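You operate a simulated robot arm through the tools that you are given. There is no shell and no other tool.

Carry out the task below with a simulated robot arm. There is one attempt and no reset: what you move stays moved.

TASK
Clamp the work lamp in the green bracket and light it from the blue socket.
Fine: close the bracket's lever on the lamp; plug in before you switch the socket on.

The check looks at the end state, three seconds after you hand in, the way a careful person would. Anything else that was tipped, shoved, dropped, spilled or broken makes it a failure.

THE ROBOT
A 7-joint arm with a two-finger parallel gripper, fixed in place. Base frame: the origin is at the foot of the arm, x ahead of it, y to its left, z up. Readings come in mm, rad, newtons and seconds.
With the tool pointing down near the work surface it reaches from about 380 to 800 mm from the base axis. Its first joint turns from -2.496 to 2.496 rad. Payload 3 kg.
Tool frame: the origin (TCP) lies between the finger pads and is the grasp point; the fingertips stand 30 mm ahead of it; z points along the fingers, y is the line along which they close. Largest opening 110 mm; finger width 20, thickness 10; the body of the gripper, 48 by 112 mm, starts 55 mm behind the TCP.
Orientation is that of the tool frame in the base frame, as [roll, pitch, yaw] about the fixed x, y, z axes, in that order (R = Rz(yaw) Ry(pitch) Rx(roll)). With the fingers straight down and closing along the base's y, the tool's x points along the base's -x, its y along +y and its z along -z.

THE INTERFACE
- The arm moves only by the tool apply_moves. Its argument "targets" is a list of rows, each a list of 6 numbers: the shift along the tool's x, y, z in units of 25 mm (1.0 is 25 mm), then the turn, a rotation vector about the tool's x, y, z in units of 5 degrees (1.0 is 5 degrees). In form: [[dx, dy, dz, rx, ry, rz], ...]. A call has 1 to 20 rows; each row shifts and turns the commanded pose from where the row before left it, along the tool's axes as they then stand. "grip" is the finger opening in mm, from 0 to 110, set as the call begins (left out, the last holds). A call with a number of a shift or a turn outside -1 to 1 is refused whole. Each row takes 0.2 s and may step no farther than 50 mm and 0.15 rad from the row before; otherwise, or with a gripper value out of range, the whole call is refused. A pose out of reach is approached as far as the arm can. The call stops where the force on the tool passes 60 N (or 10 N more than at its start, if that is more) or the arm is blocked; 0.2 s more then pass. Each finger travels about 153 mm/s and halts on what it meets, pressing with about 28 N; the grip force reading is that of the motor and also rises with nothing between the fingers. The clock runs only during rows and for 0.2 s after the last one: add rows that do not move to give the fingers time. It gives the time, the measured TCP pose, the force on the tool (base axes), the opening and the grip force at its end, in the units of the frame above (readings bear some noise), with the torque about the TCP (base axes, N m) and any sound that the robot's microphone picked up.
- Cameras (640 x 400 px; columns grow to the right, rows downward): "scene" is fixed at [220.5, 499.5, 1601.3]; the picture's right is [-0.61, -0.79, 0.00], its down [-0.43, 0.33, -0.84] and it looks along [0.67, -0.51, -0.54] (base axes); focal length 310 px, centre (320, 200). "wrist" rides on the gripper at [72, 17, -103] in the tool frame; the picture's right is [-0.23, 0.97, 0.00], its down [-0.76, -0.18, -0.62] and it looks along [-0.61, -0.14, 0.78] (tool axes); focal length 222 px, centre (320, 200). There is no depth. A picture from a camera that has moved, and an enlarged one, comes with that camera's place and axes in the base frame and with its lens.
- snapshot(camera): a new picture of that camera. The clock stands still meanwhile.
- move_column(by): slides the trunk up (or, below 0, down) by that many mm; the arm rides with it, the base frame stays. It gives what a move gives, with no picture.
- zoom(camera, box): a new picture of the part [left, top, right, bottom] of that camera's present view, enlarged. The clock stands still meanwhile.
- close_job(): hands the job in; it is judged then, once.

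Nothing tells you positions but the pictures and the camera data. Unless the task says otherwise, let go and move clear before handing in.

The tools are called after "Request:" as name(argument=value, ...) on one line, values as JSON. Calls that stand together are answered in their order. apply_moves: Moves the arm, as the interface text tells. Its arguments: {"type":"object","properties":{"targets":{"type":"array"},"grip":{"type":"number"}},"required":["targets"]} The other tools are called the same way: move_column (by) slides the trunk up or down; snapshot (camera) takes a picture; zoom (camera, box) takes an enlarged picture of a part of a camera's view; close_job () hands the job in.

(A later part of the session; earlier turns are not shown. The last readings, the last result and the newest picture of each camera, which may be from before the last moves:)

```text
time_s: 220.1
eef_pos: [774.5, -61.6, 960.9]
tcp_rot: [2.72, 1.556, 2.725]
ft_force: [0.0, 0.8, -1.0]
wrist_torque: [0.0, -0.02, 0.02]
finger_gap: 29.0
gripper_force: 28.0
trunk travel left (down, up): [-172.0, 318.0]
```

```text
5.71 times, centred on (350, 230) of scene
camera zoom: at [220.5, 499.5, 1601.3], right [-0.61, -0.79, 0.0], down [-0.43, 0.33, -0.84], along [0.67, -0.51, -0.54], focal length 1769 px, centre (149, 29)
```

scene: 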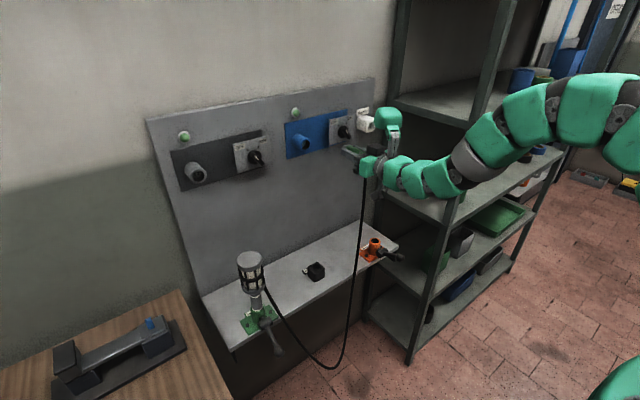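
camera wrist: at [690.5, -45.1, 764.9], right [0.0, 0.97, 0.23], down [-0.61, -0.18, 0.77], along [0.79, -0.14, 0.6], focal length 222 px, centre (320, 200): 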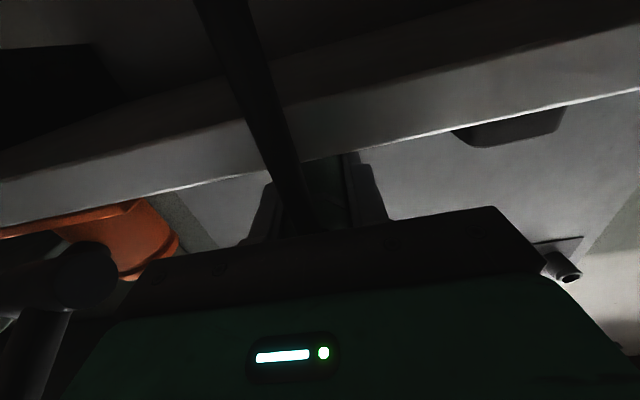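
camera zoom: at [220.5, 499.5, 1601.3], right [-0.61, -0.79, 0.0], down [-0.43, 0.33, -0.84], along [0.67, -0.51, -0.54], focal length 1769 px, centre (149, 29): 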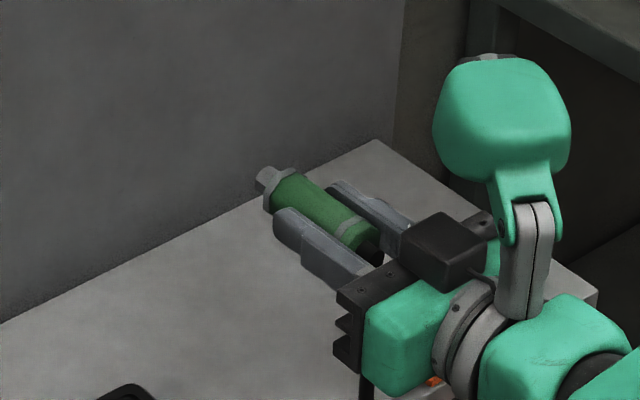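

A better grip: the plug's shoulder now leads the fingertips by about 15 mm. I'll return to the socket.

Request:
move_column(by=278)

Request:
apply_moves(targets=[[-0.05, 0.72, 0.2, 0, 0, 0], [-0.05, 0.72, 0.2, 0, 0, 0], [-0.05, 0.72, 0.2, 0, 0, 0], [-0.04, 0.74, 0.2, 0, 0, 0], [0, 0, 0, 0, 0, 0]])

Request:
zoom(camera="scene", box=[290, 125, 350, 170])

Request:
zoom(camera="wrist", box=[270, 70, 370, 170])

```text
time_s: 222.9
eef_pos: [775.8, -60.8, 1239.1]
tcp_rot: [2.708, 1.557, 2.713]
ft_force: [-0.2, -0.5, -0.5]
wrist_torque: [-0.01, -0.01, -0.03]
finger_gap: 29.2
gripper_force: 28.2
trunk travel left (down, up): [-450.0, 40.0]
```

```text
time_s: 224.2
eef_pos: [795.9, 12.4, 1242.6]
tcp_rot: [2.707, 1.559, 2.71]
ft_force: [-0.6, 0.3, -1.0]
wrist_torque: [0.02, 0.0, 0.02]
finger_gap: 28.9
gripper_force: 28.1
trunk travel left (down, up): [-450.0, 40.0]
```

```text
8.89 times, centred on (320, 148) of scene
camera zoom: at [220.5, 499.5, 1601.3], right [-0.61, -0.79, 0.0], down [-0.43, 0.33, -0.84], along [0.67, -0.51, -0.54], focal length 2752 px, centre (320, 667)
```

zoom: 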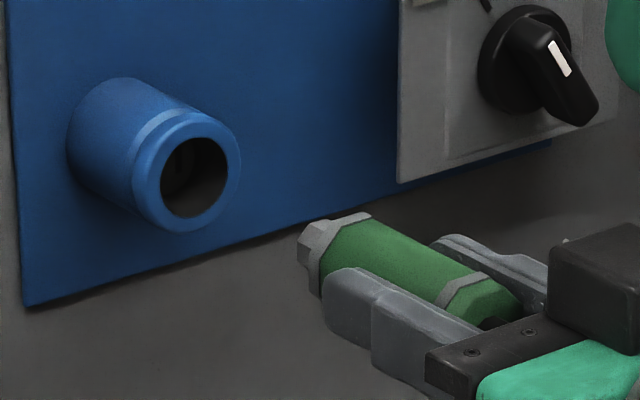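

```text
4.00 times, centred on (320, 120) of wrist
camera zoom: at [691.2, 28.6, 1173.0], right [0.0, 0.97, 0.23], down [-0.61, -0.18, 0.77], along [0.79, -0.14, 0.6], focal length 888 px, centre (320, 520)
```

zoom: 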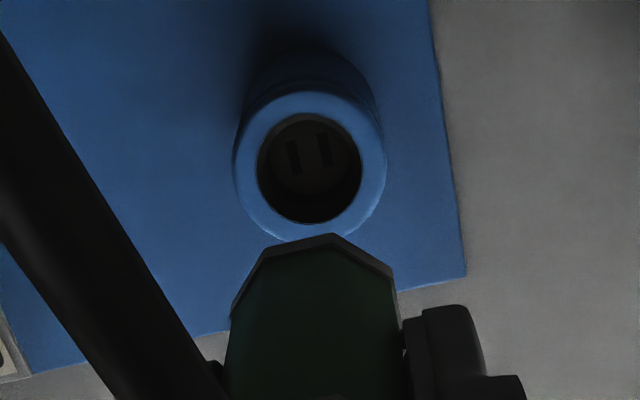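

Request:
apply_moves(targets=[[-0.03, -0.04, 0.6, 0, 0, 0], [0, 0, 0.7, 0, 0, 0], [0, 0, 0.7, 0, 0, 0], [0, 0, 0.6, 0, 0, 0], [0, 0, 0, 0, 0, 0]])

Request:
zoom(camera="scene", box=[300, 134, 320, 152])

```text
time_s: 225.3
eef_pos: [860.3, 9.4, 1242.9]
tcp_rot: [2.718, 1.558, 2.72]
ft_force: [0.8, 0.0, -2.0]
wrist_torque: [0.01, 0.01, -0.02]
finger_gap: 28.8
gripper_force: 28.3
trunk travel left (down, up): [-450.0, 40.0]
```

```text
16.00 times, centred on (310, 143) of scene
camera zoom: at [220.5, 499.5, 1601.3], right [-0.61, -0.79, 0.0], down [-0.43, 0.33, -0.84], along [0.67, -0.51, -0.54], focal length 4953 px, centre (480, 1112)
```

zoom: 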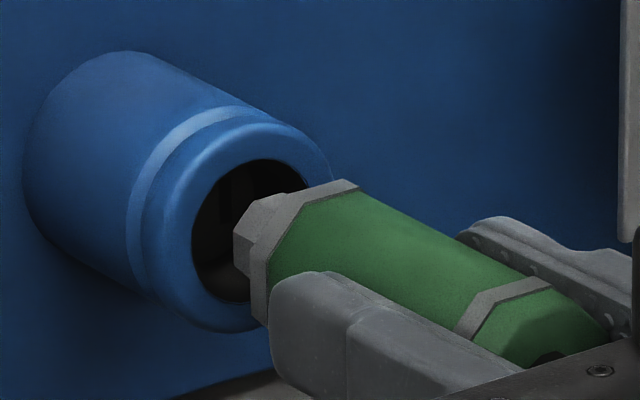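

The alignment matches the pose where it latched before. I'll advance to the snug seat and watch the lateral forces.

Request:
apply_moves(targets=[[0, 0.025, 0.2, 0, 0, 0], [0, 0, 0.2, 0, 0, 0], [0, 0, 0.1, 0, 0, 0], [0, 0, 0, 0, 0, 0]])

Request:
zoom(camera="scene", box=[300, 134, 320, 152])

```text
time_s: 226.3
eef_pos: [870.8, 10.8, 1244.1]
tcp_rot: [2.704, 1.558, 2.71]
ft_force: [-0.5, 0.2, -0.9]
wrist_torque: [-0.01, 0.03, 0.0]
finger_gap: 28.9
gripper_force: 27.7
trunk travel left (down, up): [-450.0, 40.0]
```

```text
16.00 times, centred on (310, 143) of scene
camera zoom: at [220.5, 499.5, 1601.3], right [-0.61, -0.79, 0.0], down [-0.43, 0.33, -0.84], along [0.67, -0.51, -0.54], focal length 4953 px, centre (480, 1112)
```

zoom: 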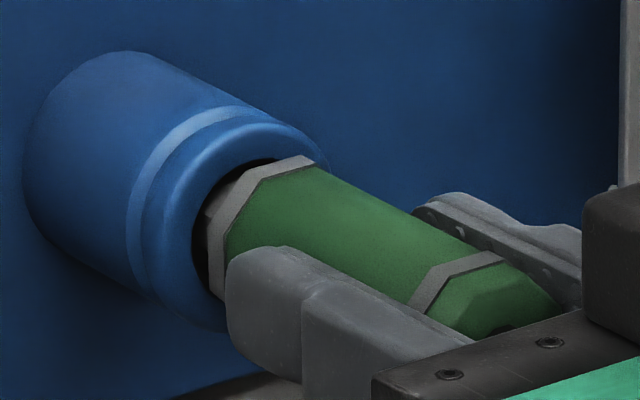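

Request:
apply_moves(targets=[[0.02, 0, 0.1, 0, 0, 0], [0, 0, 0, 0, 0, 0]])

Request:
apply_moves(targets=[[0, 0, 0.08, 0, 0, 0], [0, 0, 0, 0, 0, 0]])

Request:
zoom(camera="scene", box=[300, 134, 320, 152])

```text
time_s: 226.9
eef_pos: [874.5, 11.0, 1243.0]
tcp_rot: [2.691, 1.559, 2.697]
ft_force: [-1.9, -1.0, -1.5]
wrist_torque: [0.01, 0.04, -0.02]
finger_gap: 28.9
gripper_force: 28.0
trunk travel left (down, up): [-450.0, 40.0]
```

```text
time_s: 227.6
eef_pos: [876.8, 10.2, 1242.3]
tcp_rot: [2.69, 1.56, 2.694]
ft_force: [-5.5, 0.3, -0.4]
wrist_torque: [0.02, 0.03, -0.01]
finger_gap: 29.0
gripper_force: 28.7
trunk travel left (down, up): [-450.0, 40.0]
```

```text
16.00 times, centred on (310, 143) of scene
camera zoom: at [220.5, 499.5, 1601.3], right [-0.61, -0.79, 0.0], down [-0.43, 0.33, -0.84], along [0.67, -0.51, -0.54], focal length 4953 px, centre (480, 1112)
```

zoom: 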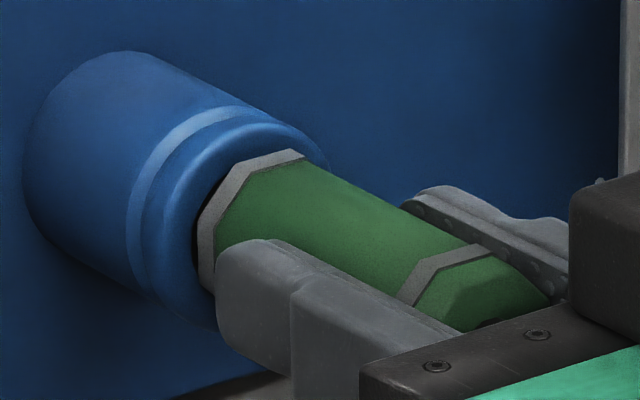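

Going in smoothly with little lateral force. I'll keep pushing in 2 mm steps to the stop.

Request:
apply_moves(targets=[[0, 0, 0.08, 0, 0, 0], [0, 0, 0, 0, 0, 0]])

Request:
apply_moves(targets=[[0, 0, 0.08, 0, 0, 0], [0, 0, 0, 0, 0, 0]])

Request:
zoom(camera="scene", box=[300, 134, 320, 152])

```text
time_s: 228.2
eef_pos: [878.9, 10.8, 1242.4]
tcp_rot: [2.687, 1.556, 2.693]
ft_force: [-8.0, 0.0, -1.4]
wrist_torque: [0.0, 0.06, 0.01]
finger_gap: 28.9
gripper_force: 28.4
trunk travel left (down, up): [-450.0, 40.0]
```

```text
time_s: 228.8
eef_pos: [878.7, 9.4, 1242.5]
tcp_rot: [2.703, 1.556, 2.707]
ft_force: [-22.4, -2.0, -6.3]
wrist_torque: [-0.02, 0.18, 0.01]
finger_gap: 29.1
gripper_force: 28.1
trunk travel left (down, up): [-450.0, 40.0]
```

```text
16.00 times, centred on (310, 143) of scene
camera zoom: at [220.5, 499.5, 1601.3], right [-0.61, -0.79, 0.0], down [-0.43, 0.33, -0.84], along [0.67, -0.51, -0.54], focal length 4953 px, centre (480, 1112)
```

zoom: 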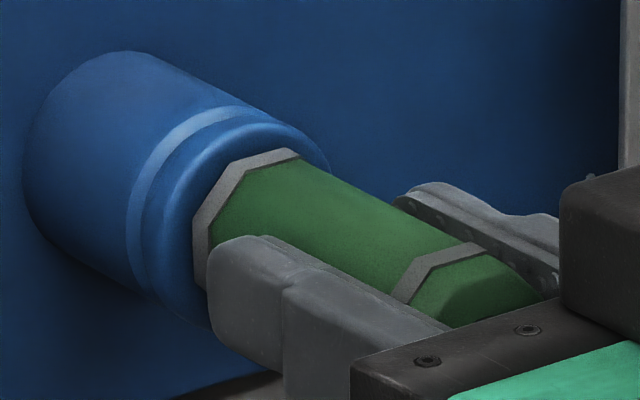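

It's at the firm stop with 22 N. I'll ease off and check for retention with a 1 mm pull.

Request:
apply_moves(targets=[[0, 0, -0.12, 0, 0, 0], [0, 0, 0, 0, 0, 0]])

Request:
apply_moves(targets=[[0, 0, -0.05, 0, 0, 0], [0, 0, 0, 0, 0, 0]])

Request:
zoom(camera="scene", box=[300, 134, 320, 152])

```text
time_s: 229.3
eef_pos: [878.2, 10.5, 1243.6]
tcp_rot: [2.639, 1.558, 2.645]
ft_force: [1.4, -3.7, -2.7]
wrist_torque: [-0.01, 0.1, -0.01]
finger_gap: 29.0
gripper_force: 28.1
trunk travel left (down, up): [-450.0, 40.0]
```

```text
time_s: 229.9
eef_pos: [876.6, 11.4, 1243.0]
tcp_rot: [2.723, 1.56, 2.727]
ft_force: [0.9, -1.4, -1.3]
wrist_torque: [0.02, 0.06, -0.09]
finger_gap: 28.9
gripper_force: 28.0
trunk travel left (down, up): [-450.0, 40.0]
```

```text
16.00 times, centred on (310, 143) of scene
camera zoom: at [220.5, 499.5, 1601.3], right [-0.61, -0.79, 0.0], down [-0.43, 0.33, -0.84], along [0.67, -0.51, -0.54], focal length 4953 px, centre (480, 1112)
```

zoom: 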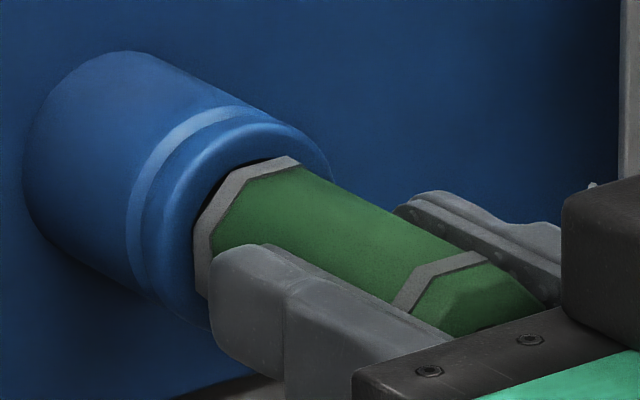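

Retention is unclear, and I don't want to drop it again. I'll pull out, roll the gripper 90° so one finger is underneath the plug as a safety support, and then repeat the insertion and a cautious release.

Request:
apply_moves(targets=[[0, 0, -0.6, 0, 0, 0], [0, 0, -0.8, 0, 0, 0], [0, 0, -0.8, 0, 0, 0], [0, 0, 0, 0, 0, 0]])

Request:
apply_moves(targets=[[0, 0, 0, 0, 0, 1], [0, 0, 0, 0, 0, 1], [0, 0, 0, 0, 0, 1], [0, 0, 0, 0, 0, 1], [0, 0, 0, 0, 0, 1], [0, 0, 0, 0, 0, 1], [0, 0, 0, 0, 0, 0]])

Request:
zoom(camera="scene", box=[285, 115, 385, 195])

```text
time_s: 230.9
eef_pos: [821.5, 11.2, 1242.9]
tcp_rot: [2.735, 1.557, 2.742]
ft_force: [-0.9, -0.6, -0.5]
wrist_torque: [-0.04, -0.01, 0.0]
finger_gap: 29.1
gripper_force: 27.7
trunk travel left (down, up): [-450.0, 40.0]
```

```text
time_s: 232.6
eef_pos: [821.5, 11.6, 1243.0]
tcp_rot: [1.594, 1.041, 1.596]
ft_force: [0.6, 0.0, -1.0]
wrist_torque: [0.03, 0.01, 0.01]
finger_gap: 28.9
gripper_force: 27.8
trunk travel left (down, up): [-450.0, 40.0]
```

```text
5.00 times, centred on (335, 155) of scene
camera zoom: at [220.5, 499.5, 1601.3], right [-0.61, -0.79, 0.0], down [-0.43, 0.33, -0.84], along [0.67, -0.51, -0.54], focal length 1548 px, centre (245, 425)
```

zoom: 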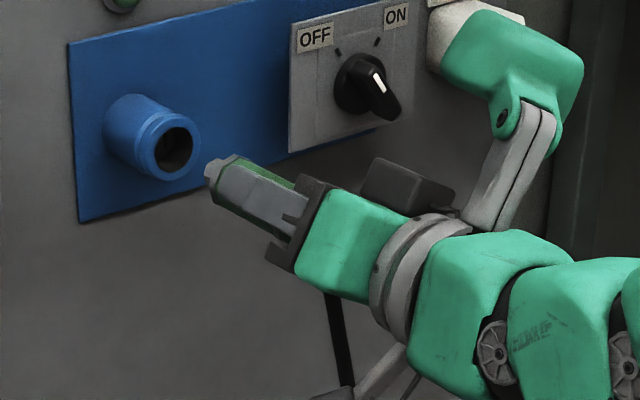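

Request:
apply_moves(targets=[[0, 0, 0, 0, 0, 1], [0, 0, 0, 0, 0, 1], [0, 0, 0, 0, 0, 1], [0, 0, 0, 0, 0, 1], [0, 0, 0, 0, 0, 1], [0, 0, 0, 0, 0, 1], [0, 0, 0, 0, 0, 1], [0, 0, 0, 0, 0, 1], [0, 0, 0, 0, 0, 1], [0, 0, 0, 0, 0, 1], [0, 0, 0, 0, 0, 1], [0, 0, 0, 0, 0, 1], [0, 0, 0, 0, 0, 0]])

Request:
zoom(camera="scene", box=[285, 115, 385, 195])

Request:
snapshot(camera="wrist")

```text
time_s: 235.3
eef_pos: [822.1, 11.2, 1243.6]
tcp_rot: [1.581, -0.006, 1.577]
ft_force: [0.1, -1.0, -0.8]
wrist_torque: [0.01, 0.02, 0.0]
finger_gap: 29.2
gripper_force: 28.2
trunk travel left (down, up): [-450.0, 40.0]
```

```text
5.00 times, centred on (335, 155) of scene
camera zoom: at [220.5, 499.5, 1601.3], right [-0.61, -0.79, 0.0], down [-0.43, 0.33, -0.84], along [0.67, -0.51, -0.54], focal length 1548 px, centre (245, 425)
```

zoom: 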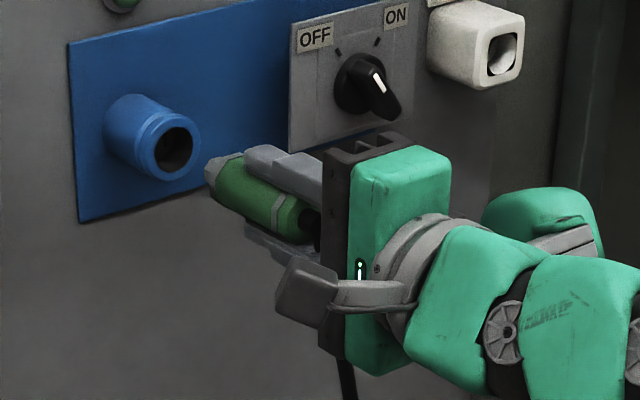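

```text
taken
camera wrist: at [718.3, 83.1, 1263.0], right [0.01, -0.23, 0.97], down [-0.62, -0.76, -0.18], along [0.78, -0.6, -0.15], focal length 222 px, centre (320, 200)
```

wrist: 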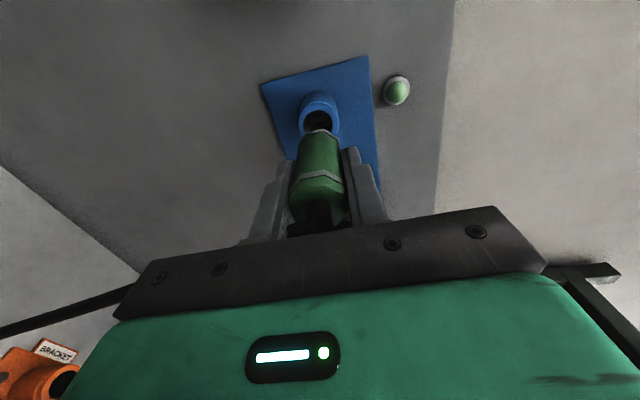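

The roll worked: one finger is above the plug and one below, and the scene camera now sees the plug clearly. I'll shift to re-align its axis with the socket and advance.

Request:
apply_moves(targets=[[-0.118, -0.116, 0.4, 0, 0, 0], [-0.118, -0.116, 0.6, 0, 0, 0], [0, 0, 0.5, 0, 0, 0], [0, 0, 0, 0, 0, 0]])

Request:
zoom(camera="scene", box=[300, 134, 320, 152])

Request:
zoom(camera="wrist", box=[260, 70, 380, 170])

```text
time_s: 236.3
eef_pos: [857.2, 6.8, 1237.0]
tcp_rot: [1.583, -0.005, 1.577]
ft_force: [0.2, 0.3, -0.7]
wrist_torque: [-0.03, 0.02, 0.04]
finger_gap: 29.1
gripper_force: 28.1
trunk travel left (down, up): [-450.0, 40.0]
```

```text
16.00 times, centred on (310, 143) of scene
camera zoom: at [220.5, 499.5, 1601.3], right [-0.61, -0.79, 0.0], down [-0.43, 0.33, -0.84], along [0.67, -0.51, -0.54], focal length 4953 px, centre (480, 1112)
```

zoom: 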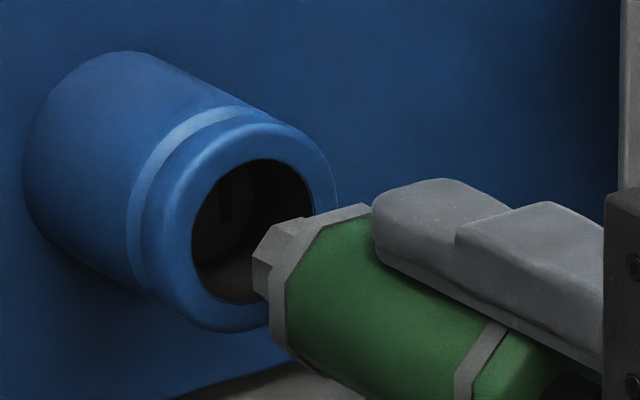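

```text
4.00 times, centred on (320, 120) of wrist
camera zoom: at [755.6, 77.8, 1256.2], right [0.01, -0.23, 0.97], down [-0.62, -0.76, -0.17], along [0.78, -0.6, -0.15], focal length 888 px, centre (320, 520)
```

zoom: 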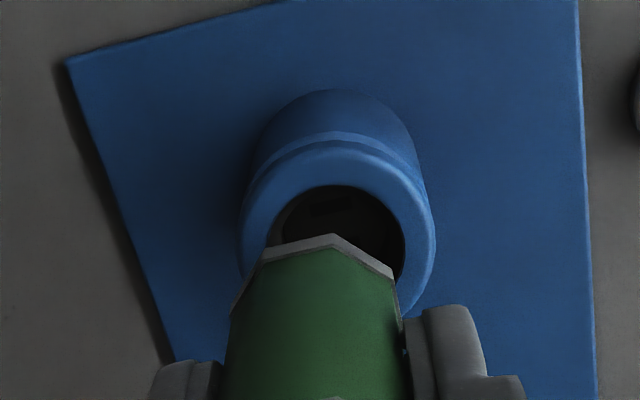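

Fitting the now fully visible shoulder octagon against the bore, the plug is about 1.8 mm right and 3.4 mm low. I'll correct and advance.

Request:
apply_moves(targets=[[0.072, 0.136, 0, 0, 0, 0], [0, 0, 0.3, 0, 0, 0], [0, 0, 0, 0, 0, 0]])

Request:
zoom(camera="scene", box=[300, 134, 320, 152])

```text
time_s: 237.2
eef_pos: [866.4, 8.0, 1239.9]
tcp_rot: [1.582, -0.004, 1.575]
ft_force: [0.5, 0.0, -0.9]
wrist_torque: [0.0, 0.06, -0.02]
finger_gap: 29.1
gripper_force: 27.9
trunk travel left (down, up): [-450.0, 40.0]
```

```text
16.00 times, centred on (310, 143) of scene
camera zoom: at [220.5, 499.5, 1601.3], right [-0.61, -0.79, 0.0], down [-0.43, 0.33, -0.84], along [0.67, -0.51, -0.54], focal length 4953 px, centre (480, 1112)
```

zoom: 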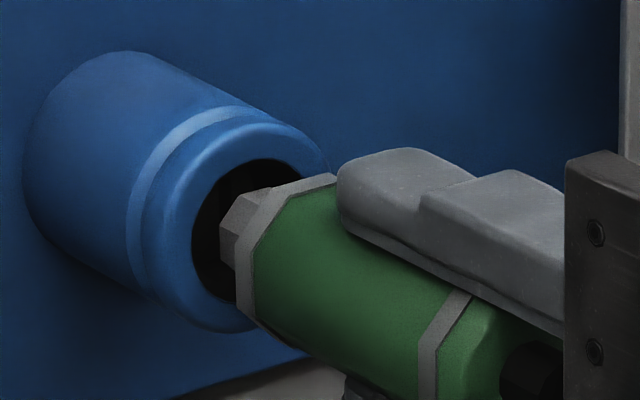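

Request:
apply_moves(targets=[[0.035, -0.01, 0.2, 0, 0, 0], [0, 0, 0.12, 0, 0, 0], [0, 0, 0, 0, 0, 0]])

Request:
zoom(camera="scene", box=[300, 134, 320, 152])

```text
time_s: 237.9
eef_pos: [875.0, 9.3, 1240.1]
tcp_rot: [1.585, -0.004, 1.576]
ft_force: [0.4, 0.5, -0.5]
wrist_torque: [0.01, 0.01, 0.01]
finger_gap: 28.9
gripper_force: 27.6
trunk travel left (down, up): [-450.0, 40.0]
```

```text
16.00 times, centred on (310, 143) of scene
camera zoom: at [220.5, 499.5, 1601.3], right [-0.61, -0.79, 0.0], down [-0.43, 0.33, -0.84], along [0.67, -0.51, -0.54], focal length 4953 px, centre (480, 1112)
```

zoom: 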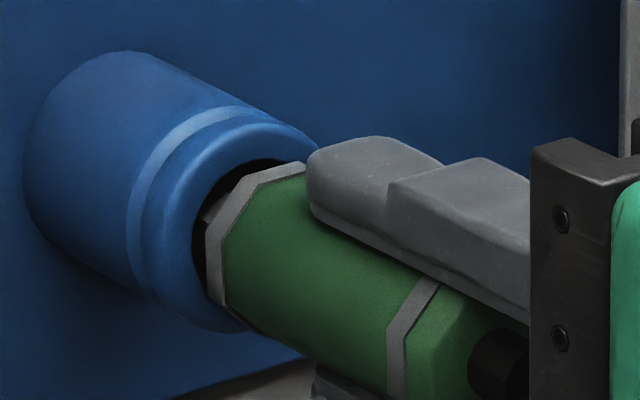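

Centred to within half a millimetre. I'm pushing on in small steps.

Request:
apply_moves(targets=[[0.01, 0.015, 0.1, 0, 0, 0], [0, 0, 0, 0, 0, 0]])

Request:
apply_moves(targets=[[0, 0, 0.08, 0, 0, 0], [0, 0, 0, 0, 0, 0]])

Request:
apply_moves(targets=[[0, 0, 0.08, 0, 0, 0], [0, 0, 0, 0, 0, 0]])

Request:
zoom(camera="scene", box=[300, 134, 320, 152])

```text
time_s: 238.6
eef_pos: [876.9, 9.1, 1240.9]
tcp_rot: [1.585, -0.005, 1.575]
ft_force: [-2.9, 0.0, -0.8]
wrist_torque: [-0.01, 0.02, 0.01]
finger_gap: 29.0
gripper_force: 28.2
trunk travel left (down, up): [-450.0, 40.0]
```

```text
time_s: 239.2
eef_pos: [878.0, 9.6, 1240.7]
tcp_rot: [1.582, -0.005, 1.576]
ft_force: [-4.9, 0.2, -0.5]
wrist_torque: [-0.02, 0.04, -0.01]
finger_gap: 28.9
gripper_force: 27.8
trunk travel left (down, up): [-450.0, 40.0]
```

```text
time_s: 239.8
eef_pos: [878.2, 8.3, 1240.8]
tcp_rot: [1.584, -0.006, 1.576]
ft_force: [-25.6, 0.7, -9.4]
wrist_torque: [0.07, 0.13, -0.02]
finger_gap: 28.8
gripper_force: 28.0
trunk travel left (down, up): [-450.0, 40.0]
```

```text
16.00 times, centred on (310, 143) of scene
camera zoom: at [220.5, 499.5, 1601.3], right [-0.61, -0.79, 0.0], down [-0.43, 0.33, -0.84], along [0.67, -0.51, -0.54], focal length 4953 px, centre (480, 1112)
```

zoom: 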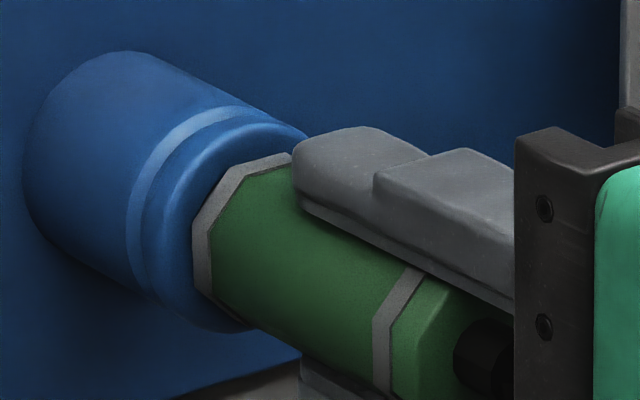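

Resistance rises to 5 N and then a hard stop at 26 N, with the plug centred. While still pressing, I'll open the fingers by just 2 mm each; the lower finger will catch the plug if it isn't held.

Request:
apply_moves(targets=[[0, 0, 0, 0, 0, 0], [0, 0, 0, 0, 0, 0], [0, 0, 0, 0, 0, 0]], grip=33)

Request:
zoom(camera="scene", box=[300, 134, 320, 152])

Request:
zoom(camera="wrist", box=[250, 80, 400, 240])

```text
time_s: 240.6
eef_pos: [881.3, 7.2, 1239.9]
tcp_rot: [1.583, -0.006, 1.576]
ft_force: [0.5, 0.0, 0.4]
wrist_torque: [-0.03, -0.02, 0.01]
finger_gap: 33.1
gripper_force: 0.1
trunk travel left (down, up): [-450.0, 40.0]
```

```text
16.00 times, centred on (310, 143) of scene
camera zoom: at [220.5, 499.5, 1601.3], right [-0.61, -0.79, 0.0], down [-0.43, 0.33, -0.84], along [0.67, -0.51, -0.54], focal length 4953 px, centre (480, 1112)
```

zoom: 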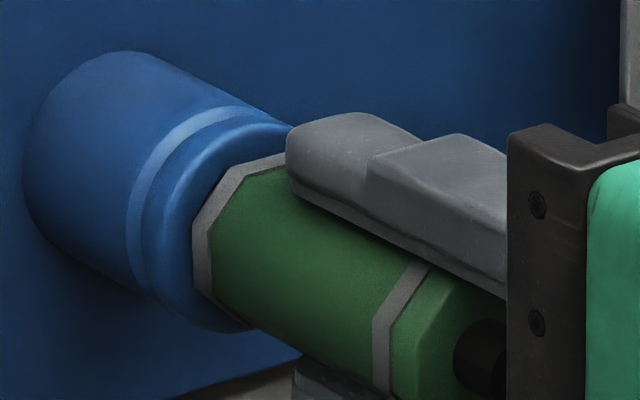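

```text
2.50 times, centred on (325, 160) of wrist
camera zoom: at [778.1, 80.4, 1260.1], right [0.01, -0.23, 0.97], down [-0.62, -0.76, -0.17], along [0.78, -0.6, -0.15], focal length 555 px, centre (308, 300)
```

zoom: 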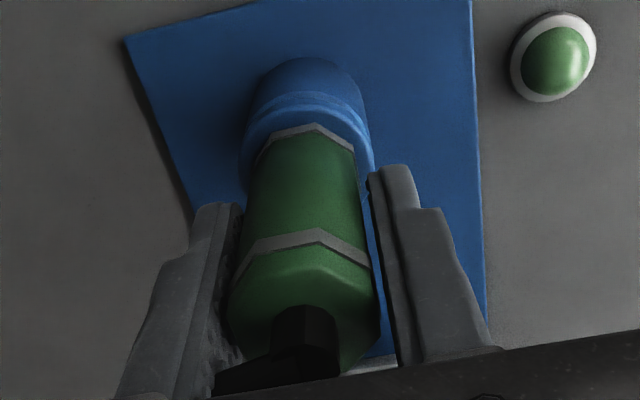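

The plug stays exactly in place and its weight is off the tool. I'll open further to 44 mm, still with the lower finger beneath as a safety.

Request:
apply_moves(targets=[[0, 0, 0, 0, 0, 0], [0, 0, 0, 0, 0, 0], [0, 0, 0, 0, 0, 0], [0, 0, 0, 0, 0, 0]], grip=44)

Request:
zoom(camera="scene", box=[300, 134, 320, 152])

Request:
zoom(camera="wrist", box=[250, 80, 400, 240])

```text
time_s: 241.6
eef_pos: [881.5, 8.3, 1240.8]
tcp_rot: [1.584, -0.007, 1.576]
ft_force: [-0.5, -0.1, -0.3]
wrist_torque: [-0.04, -0.01, 0.02]
finger_gap: 44.0
gripper_force: 0.0
trunk travel left (down, up): [-450.0, 40.0]
```

```text
16.00 times, centred on (310, 143) of scene
camera zoom: at [220.5, 499.5, 1601.3], right [-0.61, -0.79, 0.0], down [-0.43, 0.33, -0.84], along [0.67, -0.51, -0.54], focal length 4953 px, centre (480, 1112)
```

zoom: 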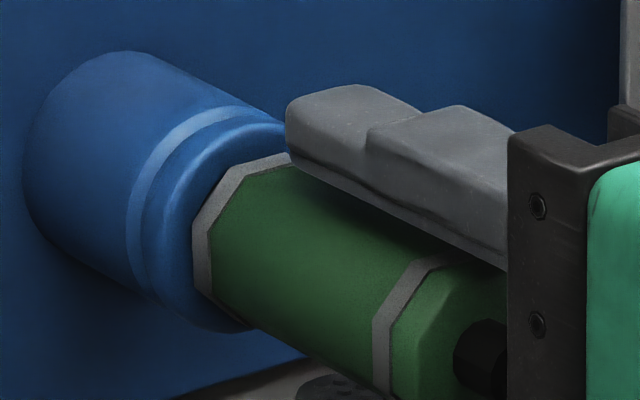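

```text
2.50 times, centred on (325, 160) of wrist
camera zoom: at [778.0, 80.4, 1260.0], right [0.01, -0.23, 0.97], down [-0.62, -0.76, -0.17], along [0.78, -0.6, -0.15], focal length 555 px, centre (308, 300)
```

zoom: 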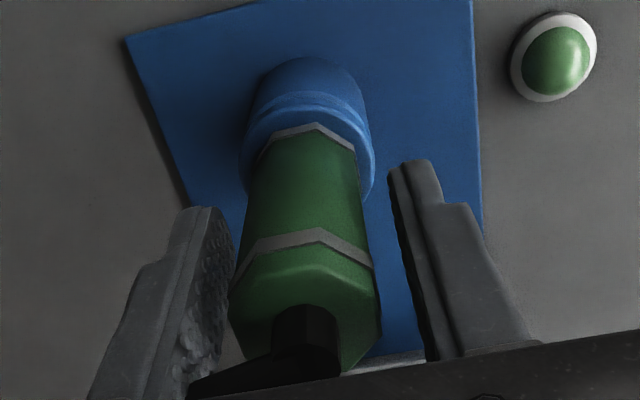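

The plug stays seated unsupported. I'll open wider and withdraw slowly, watching that nothing pulls on it.

Request:
apply_moves(targets=[[0, 0, 0, 0, 0, 0], [0, 0, 0, 0, 0, 0], [0, 0, -0.3, 0, 0, 0], [0, 0, -0.4, 0, 0, 0], [0, 0, 0, 0, 0, 0]], grip=70)

Request:
zoom(camera="scene", box=[290, 120, 350, 180])

```text
time_s: 242.8
eef_pos: [863.5, 8.1, 1240.9]
tcp_rot: [1.582, -0.006, 1.576]
ft_force: [1.0, -0.6, 0.4]
wrist_torque: [-0.03, -0.01, 0.02]
finger_gap: 70.4
gripper_force: 0.1
trunk travel left (down, up): [-450.0, 40.0]
```

```text
6.67 times, centred on (320, 150) of scene
camera zoom: at [220.5, 499.5, 1601.3], right [-0.61, -0.79, 0.0], down [-0.43, 0.33, -0.84], along [0.67, -0.51, -0.54], focal length 2064 px, centre (320, 533)
```

zoom: 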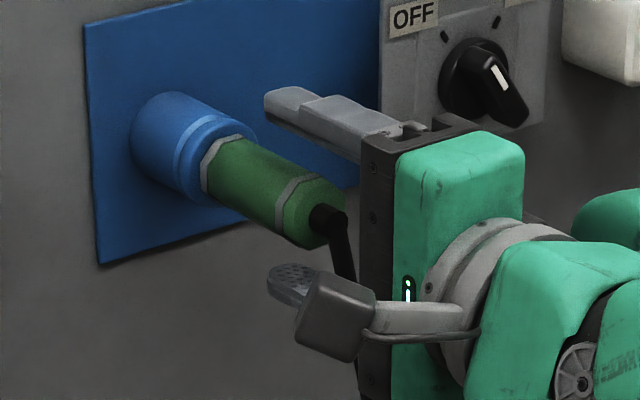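

Request:
apply_moves(targets=[[0, 0, -0.6, 0, 0, 0], [0, 0, -0.8, 0, 0, 0], [0, 0, -0.8, 0, 0, 0], [0, 0, -0.8, 0, 0, 0], [0, 0, 0, 0, 0, 0]])

Request:
snapshot(camera="scene")

Request:
zoom(camera="scene", box=[275, 105, 365, 185])

```text
time_s: 243.9
eef_pos: [789.4, 8.6, 1242.6]
tcp_rot: [1.583, -0.005, 1.576]
ft_force: [-0.2, 0.0, 0.7]
wrist_torque: [-0.01, 0.06, 0.02]
finger_gap: 69.7
gripper_force: 0.0
trunk travel left (down, up): [-450.0, 40.0]
```

```text
taken
```

scene: 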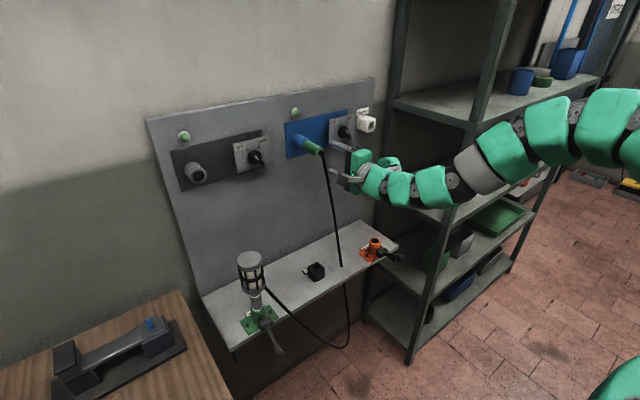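

```text
5.00 times, centred on (320, 145) of scene
camera zoom: at [220.5, 499.5, 1601.3], right [-0.61, -0.79, 0.0], down [-0.43, 0.33, -0.84], along [0.67, -0.51, -0.54], focal length 1548 px, centre (320, 475)
```

zoom: 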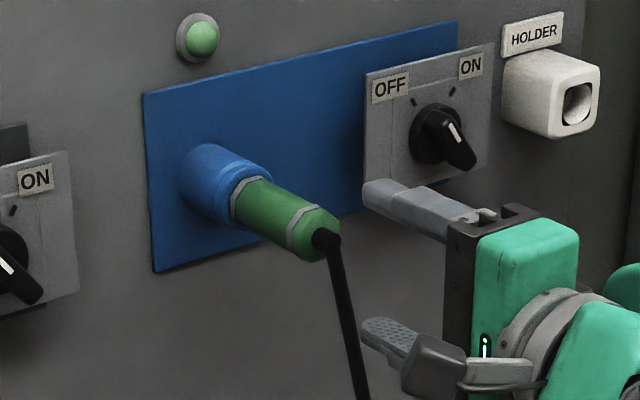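

The plug is firmly in the blue socket and nothing else was disturbed. Now for the switch: I'll back off, undo the roll and look at the blue switch from the front.

Request:
apply_moves(targets=[[0, 0, -0.8, 0, 0, 0], [0, 0, -0.6, 0, 0, -1], [0, 0, 0, 0, 0, -1], [0, 0, 0, 0, 0, -1], [0, 0, 0, 0, 0, -1], [0, 0, 0, 0, 0, -1], [0, 0, 0, 0, 0, -1], [0, 0, 0, 0, 0, -1], [0, 0, 0, 0, 0, -1], [0, 0, 0, 0, 0, -1], [0, 0, 0, 0, 0, -1], [0, 0, 0, 0, 0, -1], [0, 0, 0, 0, 0, -1], [0, 0, 0, 0, 0, -1], [0, 0, 0, 0, 0, -1], [0, 0, 0, 0, 0, -1], [0, 0, 0, 0, 0, -1], [0, 0, 0, 0, 0, -1], [0, 0, 0, 0, 0, -1], [0, 0, 0, 0, 0, 0]])

Request:
snapshot(camera="scene")

```text
time_s: 248.2
eef_pos: [754.0, 8.0, 1241.3]
tcp_rot: [2.755, 1.559, 2.758]
ft_force: [-0.2, -0.1, 1.4]
wrist_torque: [-0.01, -0.01, 0.01]
finger_gap: 70.3
gripper_force: 0.0
trunk travel left (down, up): [-450.0, 40.0]
```

```text
taken
```

scene: 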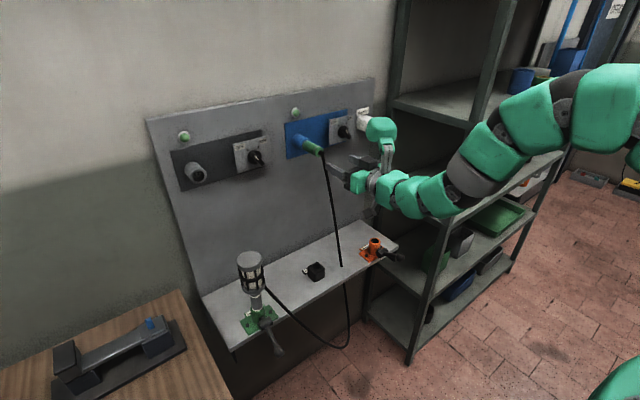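

Roll is back to zero with no drift. I'm moving sideways in front of the blue switch for a close look.

Request:
apply_moves(targets=[[0, -0.8, 0, 0, 0, 0], [0, -0.8, 0, 0, 0, 0], [0, -0.8, 0, 0, 0, 0], [0, -0.8, 0, 0, 0, 0], [0, -0.8, 0, 0, 0, 0], [0, -0.8, 0, 0, 0, 0], [0, -0.8, 0, 0, 0, 0], [0, 0, 0, 0, 0, 0]])

Request:
snapshot(camera="wrist")

Request:
zoom(camera="scene", box=[325, 105, 375, 150])

```text
time_s: 249.9
eef_pos: [754.7, -132.3, 1242.4]
tcp_rot: [2.676, 1.559, 2.681]
ft_force: [0.6, 0.6, 0.1]
wrist_torque: [0.0, 0.0, 0.02]
finger_gap: 70.0
gripper_force: 0.2
trunk travel left (down, up): [-450.0, 40.0]
```

```text
taken
camera wrist: at [650.7, -115.5, 1171.5], right [0.0, 0.97, 0.23], down [-0.61, -0.18, 0.77], along [0.79, -0.14, 0.6], focal length 222 px, centre (320, 200)
```

wrist: 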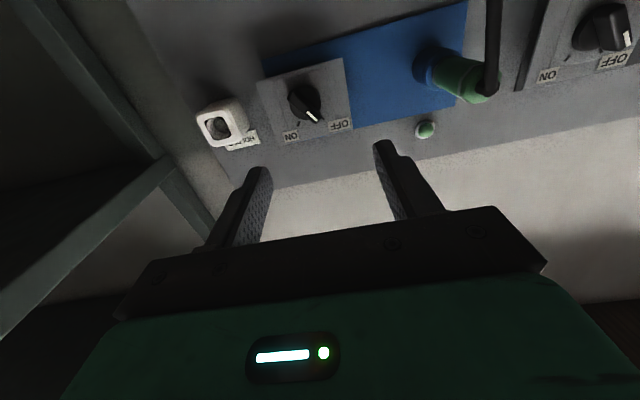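

```text
8.89 times, centred on (350, 128) of scene
camera zoom: at [220.5, 499.5, 1601.3], right [-0.61, -0.79, 0.0], down [-0.43, 0.33, -0.84], along [0.67, -0.51, -0.54], focal length 2752 px, centre (53, 844)
```

zoom: 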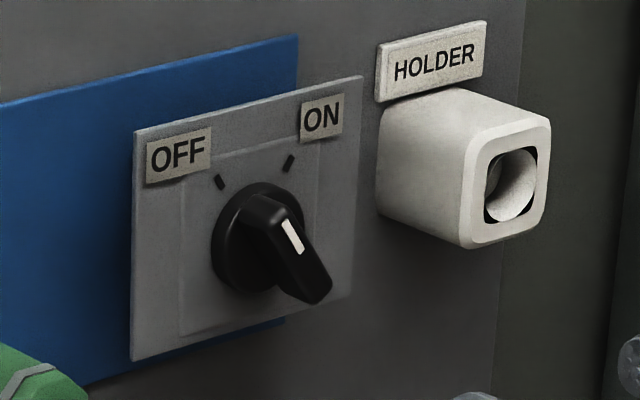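

Request:
zoom(camera="wrist", box=[250, 50, 370, 150])

Request:
zoom(camera="wrist", box=[285, 75, 330, 130])

```text
4.00 times, centred on (310, 100) of wrist
camera zoom: at [650.7, -115.5, 1171.5], right [0.0, 0.97, 0.23], down [-0.61, -0.18, 0.77], along [0.79, -0.14, 0.6], focal length 888 px, centre (360, 600)
```

zoom: 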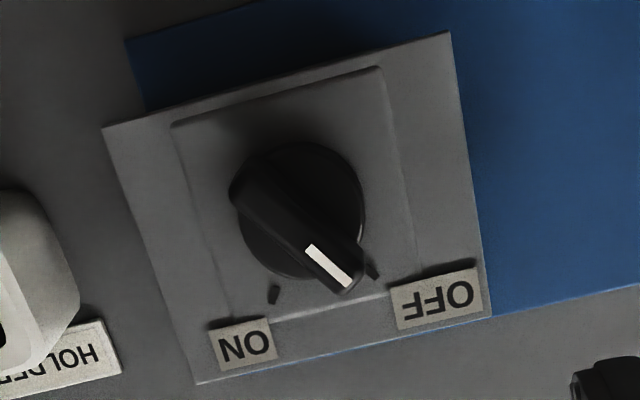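

```text
7.27 times, centred on (308, 102) of wrist
camera zoom: at [650.7, -115.5, 1171.5], right [0.0, 0.97, 0.23], down [-0.61, -0.18, 0.77], along [0.79, -0.14, 0.6], focal length 1615 px, centre (411, 909)
```

zoom: 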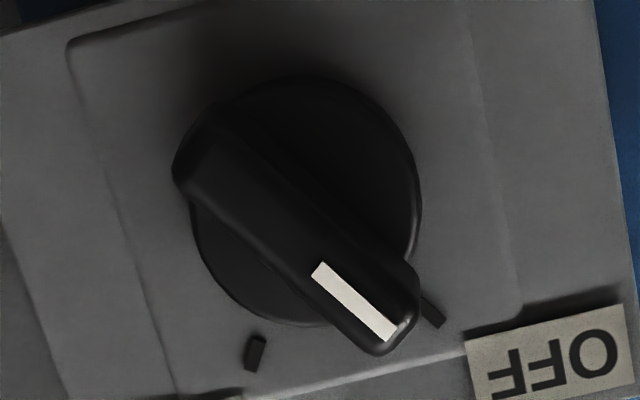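

The pointer sits about 37° left of vertical (OFF), and the ON tick is about 34° right, so a turn of roughly 70° clockwise is needed. I'll roll the gripper −36° so the fingers straddle the knob's bar, and approach partway.

Request:
apply_moves(targets=[[0, 0, 0, 0, 0, -1], [0, 0, 0, 0, 0, -1], [0, 0, 0, 0, 0, -1], [0, 0, 0, 0, 0, -1], [0, 0, 0, 0, 0, -1], [0, 0, 0, 0, 0, -1], [0, 0, 0, 0, 0, -1], [0, 0, 0, 0, 0, -0.2], [0, 0, 0, 0, 0, 0]], grip=45)

Request:
snapshot(camera="wrist")

```text
time_s: 251.9
eef_pos: [754.0, -132.1, 1241.5]
tcp_rot: [-1.589, 0.948, -1.581]
ft_force: [0.9, 0.3, 0.4]
wrist_torque: [0.01, 0.01, 0.0]
finger_gap: 44.9
gripper_force: 0.0
trunk travel left (down, up): [-450.0, 40.0]
```

```text
taken
camera wrist: at [650.4, -161.3, 1175.2], right [-0.01, 0.92, -0.38], down [-0.62, 0.3, 0.73], along [0.79, 0.24, 0.57], focal length 222 px, centre (320, 200)
```

wrist: 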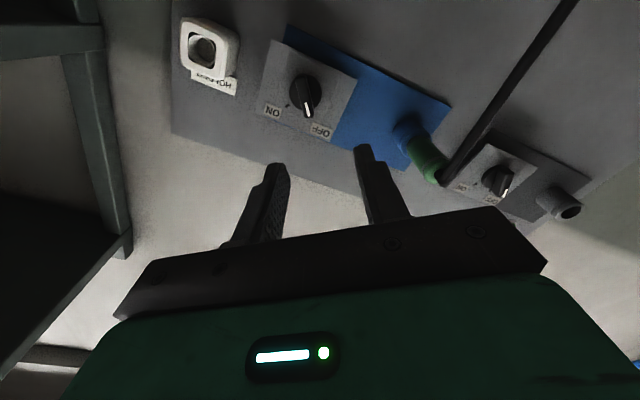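

Request:
zoom(camera="wrist", box=[265, 55, 350, 135])

```text
5.00 times, centred on (308, 95) of wrist
camera zoom: at [650.4, -161.3, 1175.2], right [-0.01, 0.92, -0.38], down [-0.62, 0.3, 0.73], along [0.79, 0.24, 0.57], focal length 1111 px, centre (382, 725)
```

zoom: 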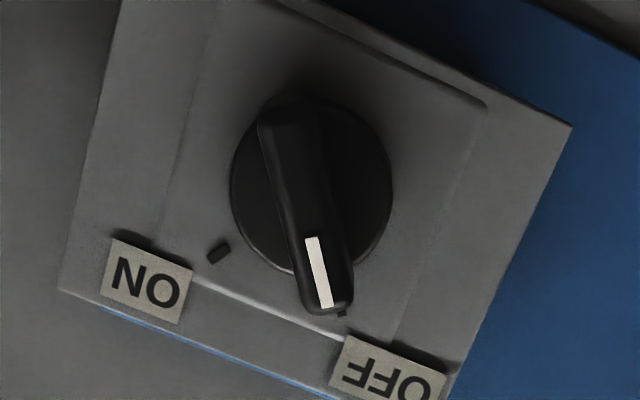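

Request:
apply_moves(targets=[[0.24, -0.72, 0, 0, 0, 0], [0, 0, 0.9, 0, 0, 0], [0, 0, 0.9, 0, 0, 0], [0, 0, 0.9, 0, 0, 0], [0, 0, 0.9, 0, 0, 0], [0, 0, 0, 0, 0, 0]])

Request:
snapshot(camera="wrist")

Request:
zoom(camera="scene", box=[315, 100, 385, 155])

```text
time_s: 253.3
eef_pos: [846.2, -149.6, 1245.3]
tcp_rot: [-1.592, 0.948, -1.584]
ft_force: [0.0, 1.3, -0.2]
wrist_torque: [0.0, -0.02, 0.01]
finger_gap: 45.0
gripper_force: 0.1
trunk travel left (down, up): [-450.0, 40.0]
```

```text
taken
camera wrist: at [742.7, -179.3, 1179.0], right [-0.01, 0.92, -0.38], down [-0.62, 0.3, 0.73], along [0.79, 0.24, 0.57], focal length 222 px, centre (320, 200)
```

wrist: 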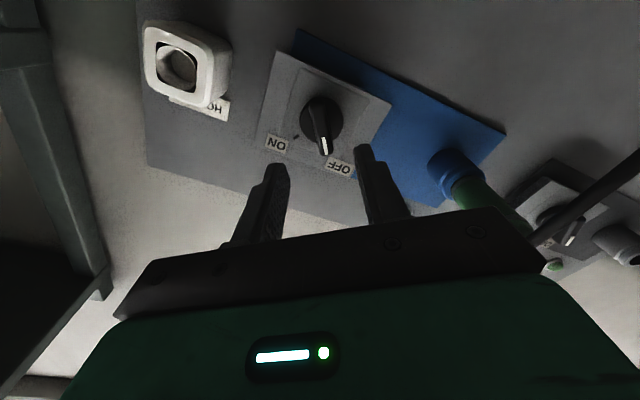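

```text
7.27 times, centred on (350, 128) of scene
camera zoom: at [220.5, 499.5, 1601.3], right [-0.61, -0.79, 0.0], down [-0.43, 0.33, -0.84], along [0.67, -0.51, -0.54], focal length 2251 px, centre (102, 727)
```

zoom: 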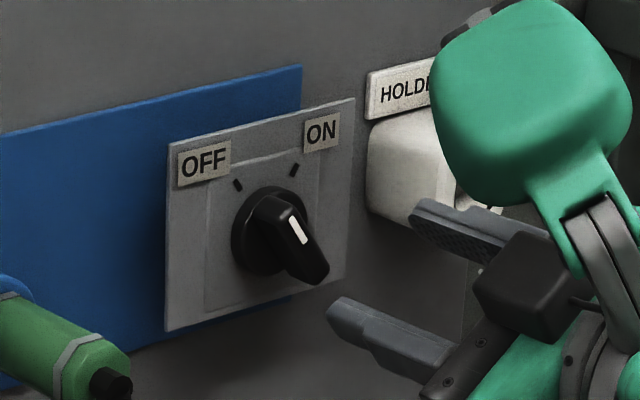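

Request:
zoom(camera="wrist", box=[275, 80, 365, 170])

```text
4.44 times, centred on (320, 125) of wrist
camera zoom: at [742.7, -179.3, 1179.0], right [-0.01, 0.92, -0.38], down [-0.62, 0.3, 0.73], along [0.79, 0.24, 0.57], focal length 987 px, centre (320, 533)
```

zoom: 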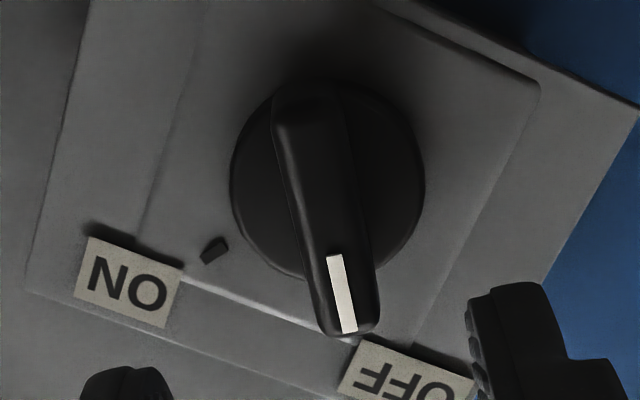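

The bar's front is about 93 mm ahead and centred to within about 1.5 mm. I'll advance so the fingertips straddle it.

Request:
apply_moves(targets=[[0, 0.04, 0.7, 0, 0, 0], [0, 0, 0.7, 0, 0, 0], [0, 0, 0.6, 0, 0, 0], [0, 0, 0, 0, 0, 0]])

Request:
zoom(camera="wrist", box=[255, 90, 385, 200])

Request:
zoom(camera="scene", box=[315, 100, 385, 155])

```text
time_s: 254.3
eef_pos: [895.8, -149.9, 1243.0]
tcp_rot: [-1.589, 0.948, -1.581]
ft_force: [0.7, 0.6, -0.9]
wrist_torque: [0.01, -0.01, 0.02]
finger_gap: 44.9
gripper_force: 0.1
trunk travel left (down, up): [-450.0, 40.0]
```

```text
3.64 times, centred on (320, 145) of wrist
camera zoom: at [791.7, -177.9, 1177.5], right [-0.01, 0.92, -0.38], down [-0.62, 0.3, 0.73], along [0.79, 0.24, 0.57], focal length 808 px, centre (320, 400)
```

zoom: 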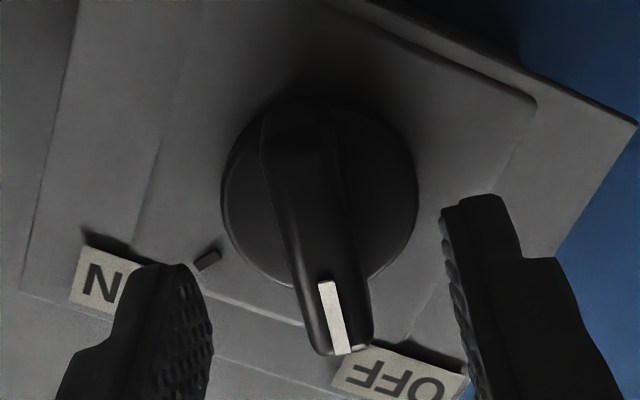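

```text
7.27 times, centred on (350, 128) of scene
camera zoom: at [220.5, 499.5, 1601.3], right [-0.61, -0.79, 0.0], down [-0.43, 0.33, -0.84], along [0.67, -0.51, -0.54], focal length 2251 px, centre (102, 727)
```

zoom: 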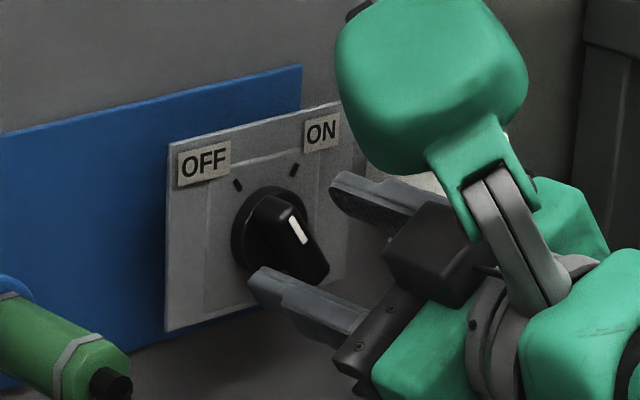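

Request:
apply_moves(targets=[[0, 0, 0.5, 0, 0, 0], [0, 0, 0.5, 0, 0, 0], [0, 0, 0, 0, 0, 0]])

Request:
zoom(camera="wrist", box=[255, 90, 385, 200])

Request:
zoom(camera="scene", box=[315, 100, 385, 155])

```text
time_s: 255.2
eef_pos: [919.1, -147.8, 1245.2]
tcp_rot: [-1.59, 0.947, -1.581]
ft_force: [-1.2, -1.2, 0.2]
wrist_torque: [-0.01, -0.07, -0.02]
finger_gap: 45.3
gripper_force: 0.2
trunk travel left (down, up): [-450.0, 40.0]
```

```text
3.64 times, centred on (320, 145) of wrist
camera zoom: at [815.9, -177.2, 1178.0], right [-0.01, 0.92, -0.38], down [-0.62, 0.3, 0.73], along [0.79, 0.24, 0.57], focal length 808 px, centre (320, 400)
```

zoom: 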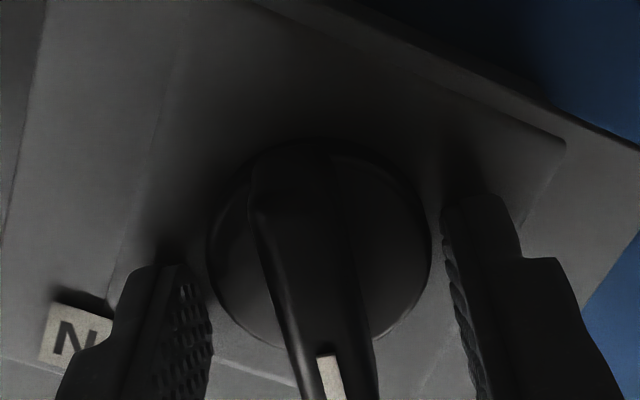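

```text
7.27 times, centred on (350, 128) of scene
camera zoom: at [220.5, 499.5, 1601.3], right [-0.61, -0.79, 0.0], down [-0.43, 0.33, -0.84], along [0.67, -0.51, -0.54], focal length 2251 px, centre (102, 727)
```

zoom: 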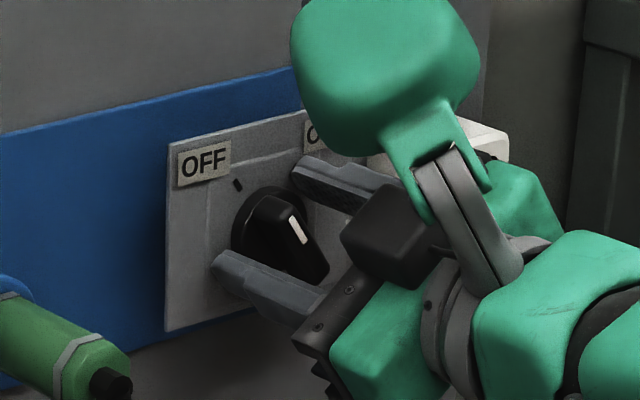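

Request:
apply_moves(targets=[[0, 0, 0, 0, 0, 0], [0, 0, 0, 0, 0, 0], [0, 0, 0, 0, 0, 0]], grip=5)

Request:
zoom(camera="scene", box=[325, 105, 375, 145])

Request:
zoom(camera="wrist", box=[255, 90, 385, 200])

```text
time_s: 255.9
eef_pos: [920.6, -147.1, 1243.9]
tcp_rot: [-1.591, 0.949, -1.583]
ft_force: [-3.5, 4.4, -5.6]
wrist_torque: [0.63, -0.76, -0.28]
finger_gap: 12.9
gripper_force: 44.7
trunk travel left (down, up): [-450.0, 40.0]
```

```text
10.00 times, centred on (350, 125) of scene
camera zoom: at [220.5, 499.5, 1601.3], right [-0.61, -0.79, 0.0], down [-0.43, 0.33, -0.84], along [0.67, -0.51, -0.54], focal length 3096 px, centre (20, 950)
```

zoom: 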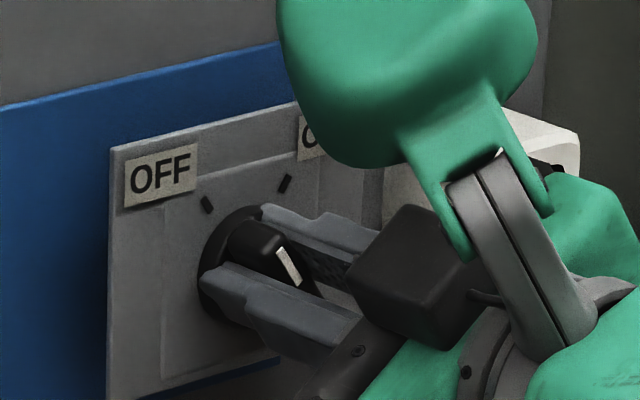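

```text
3.64 times, centred on (320, 145) of wrist
camera zoom: at [816.0, -176.5, 1177.5], right [-0.01, 0.92, -0.38], down [-0.62, 0.3, 0.73], along [0.79, 0.24, 0.57], focal length 808 px, centre (320, 400)
```

zoom: 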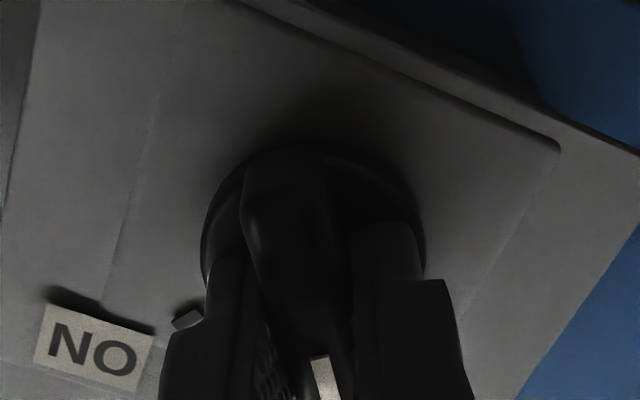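

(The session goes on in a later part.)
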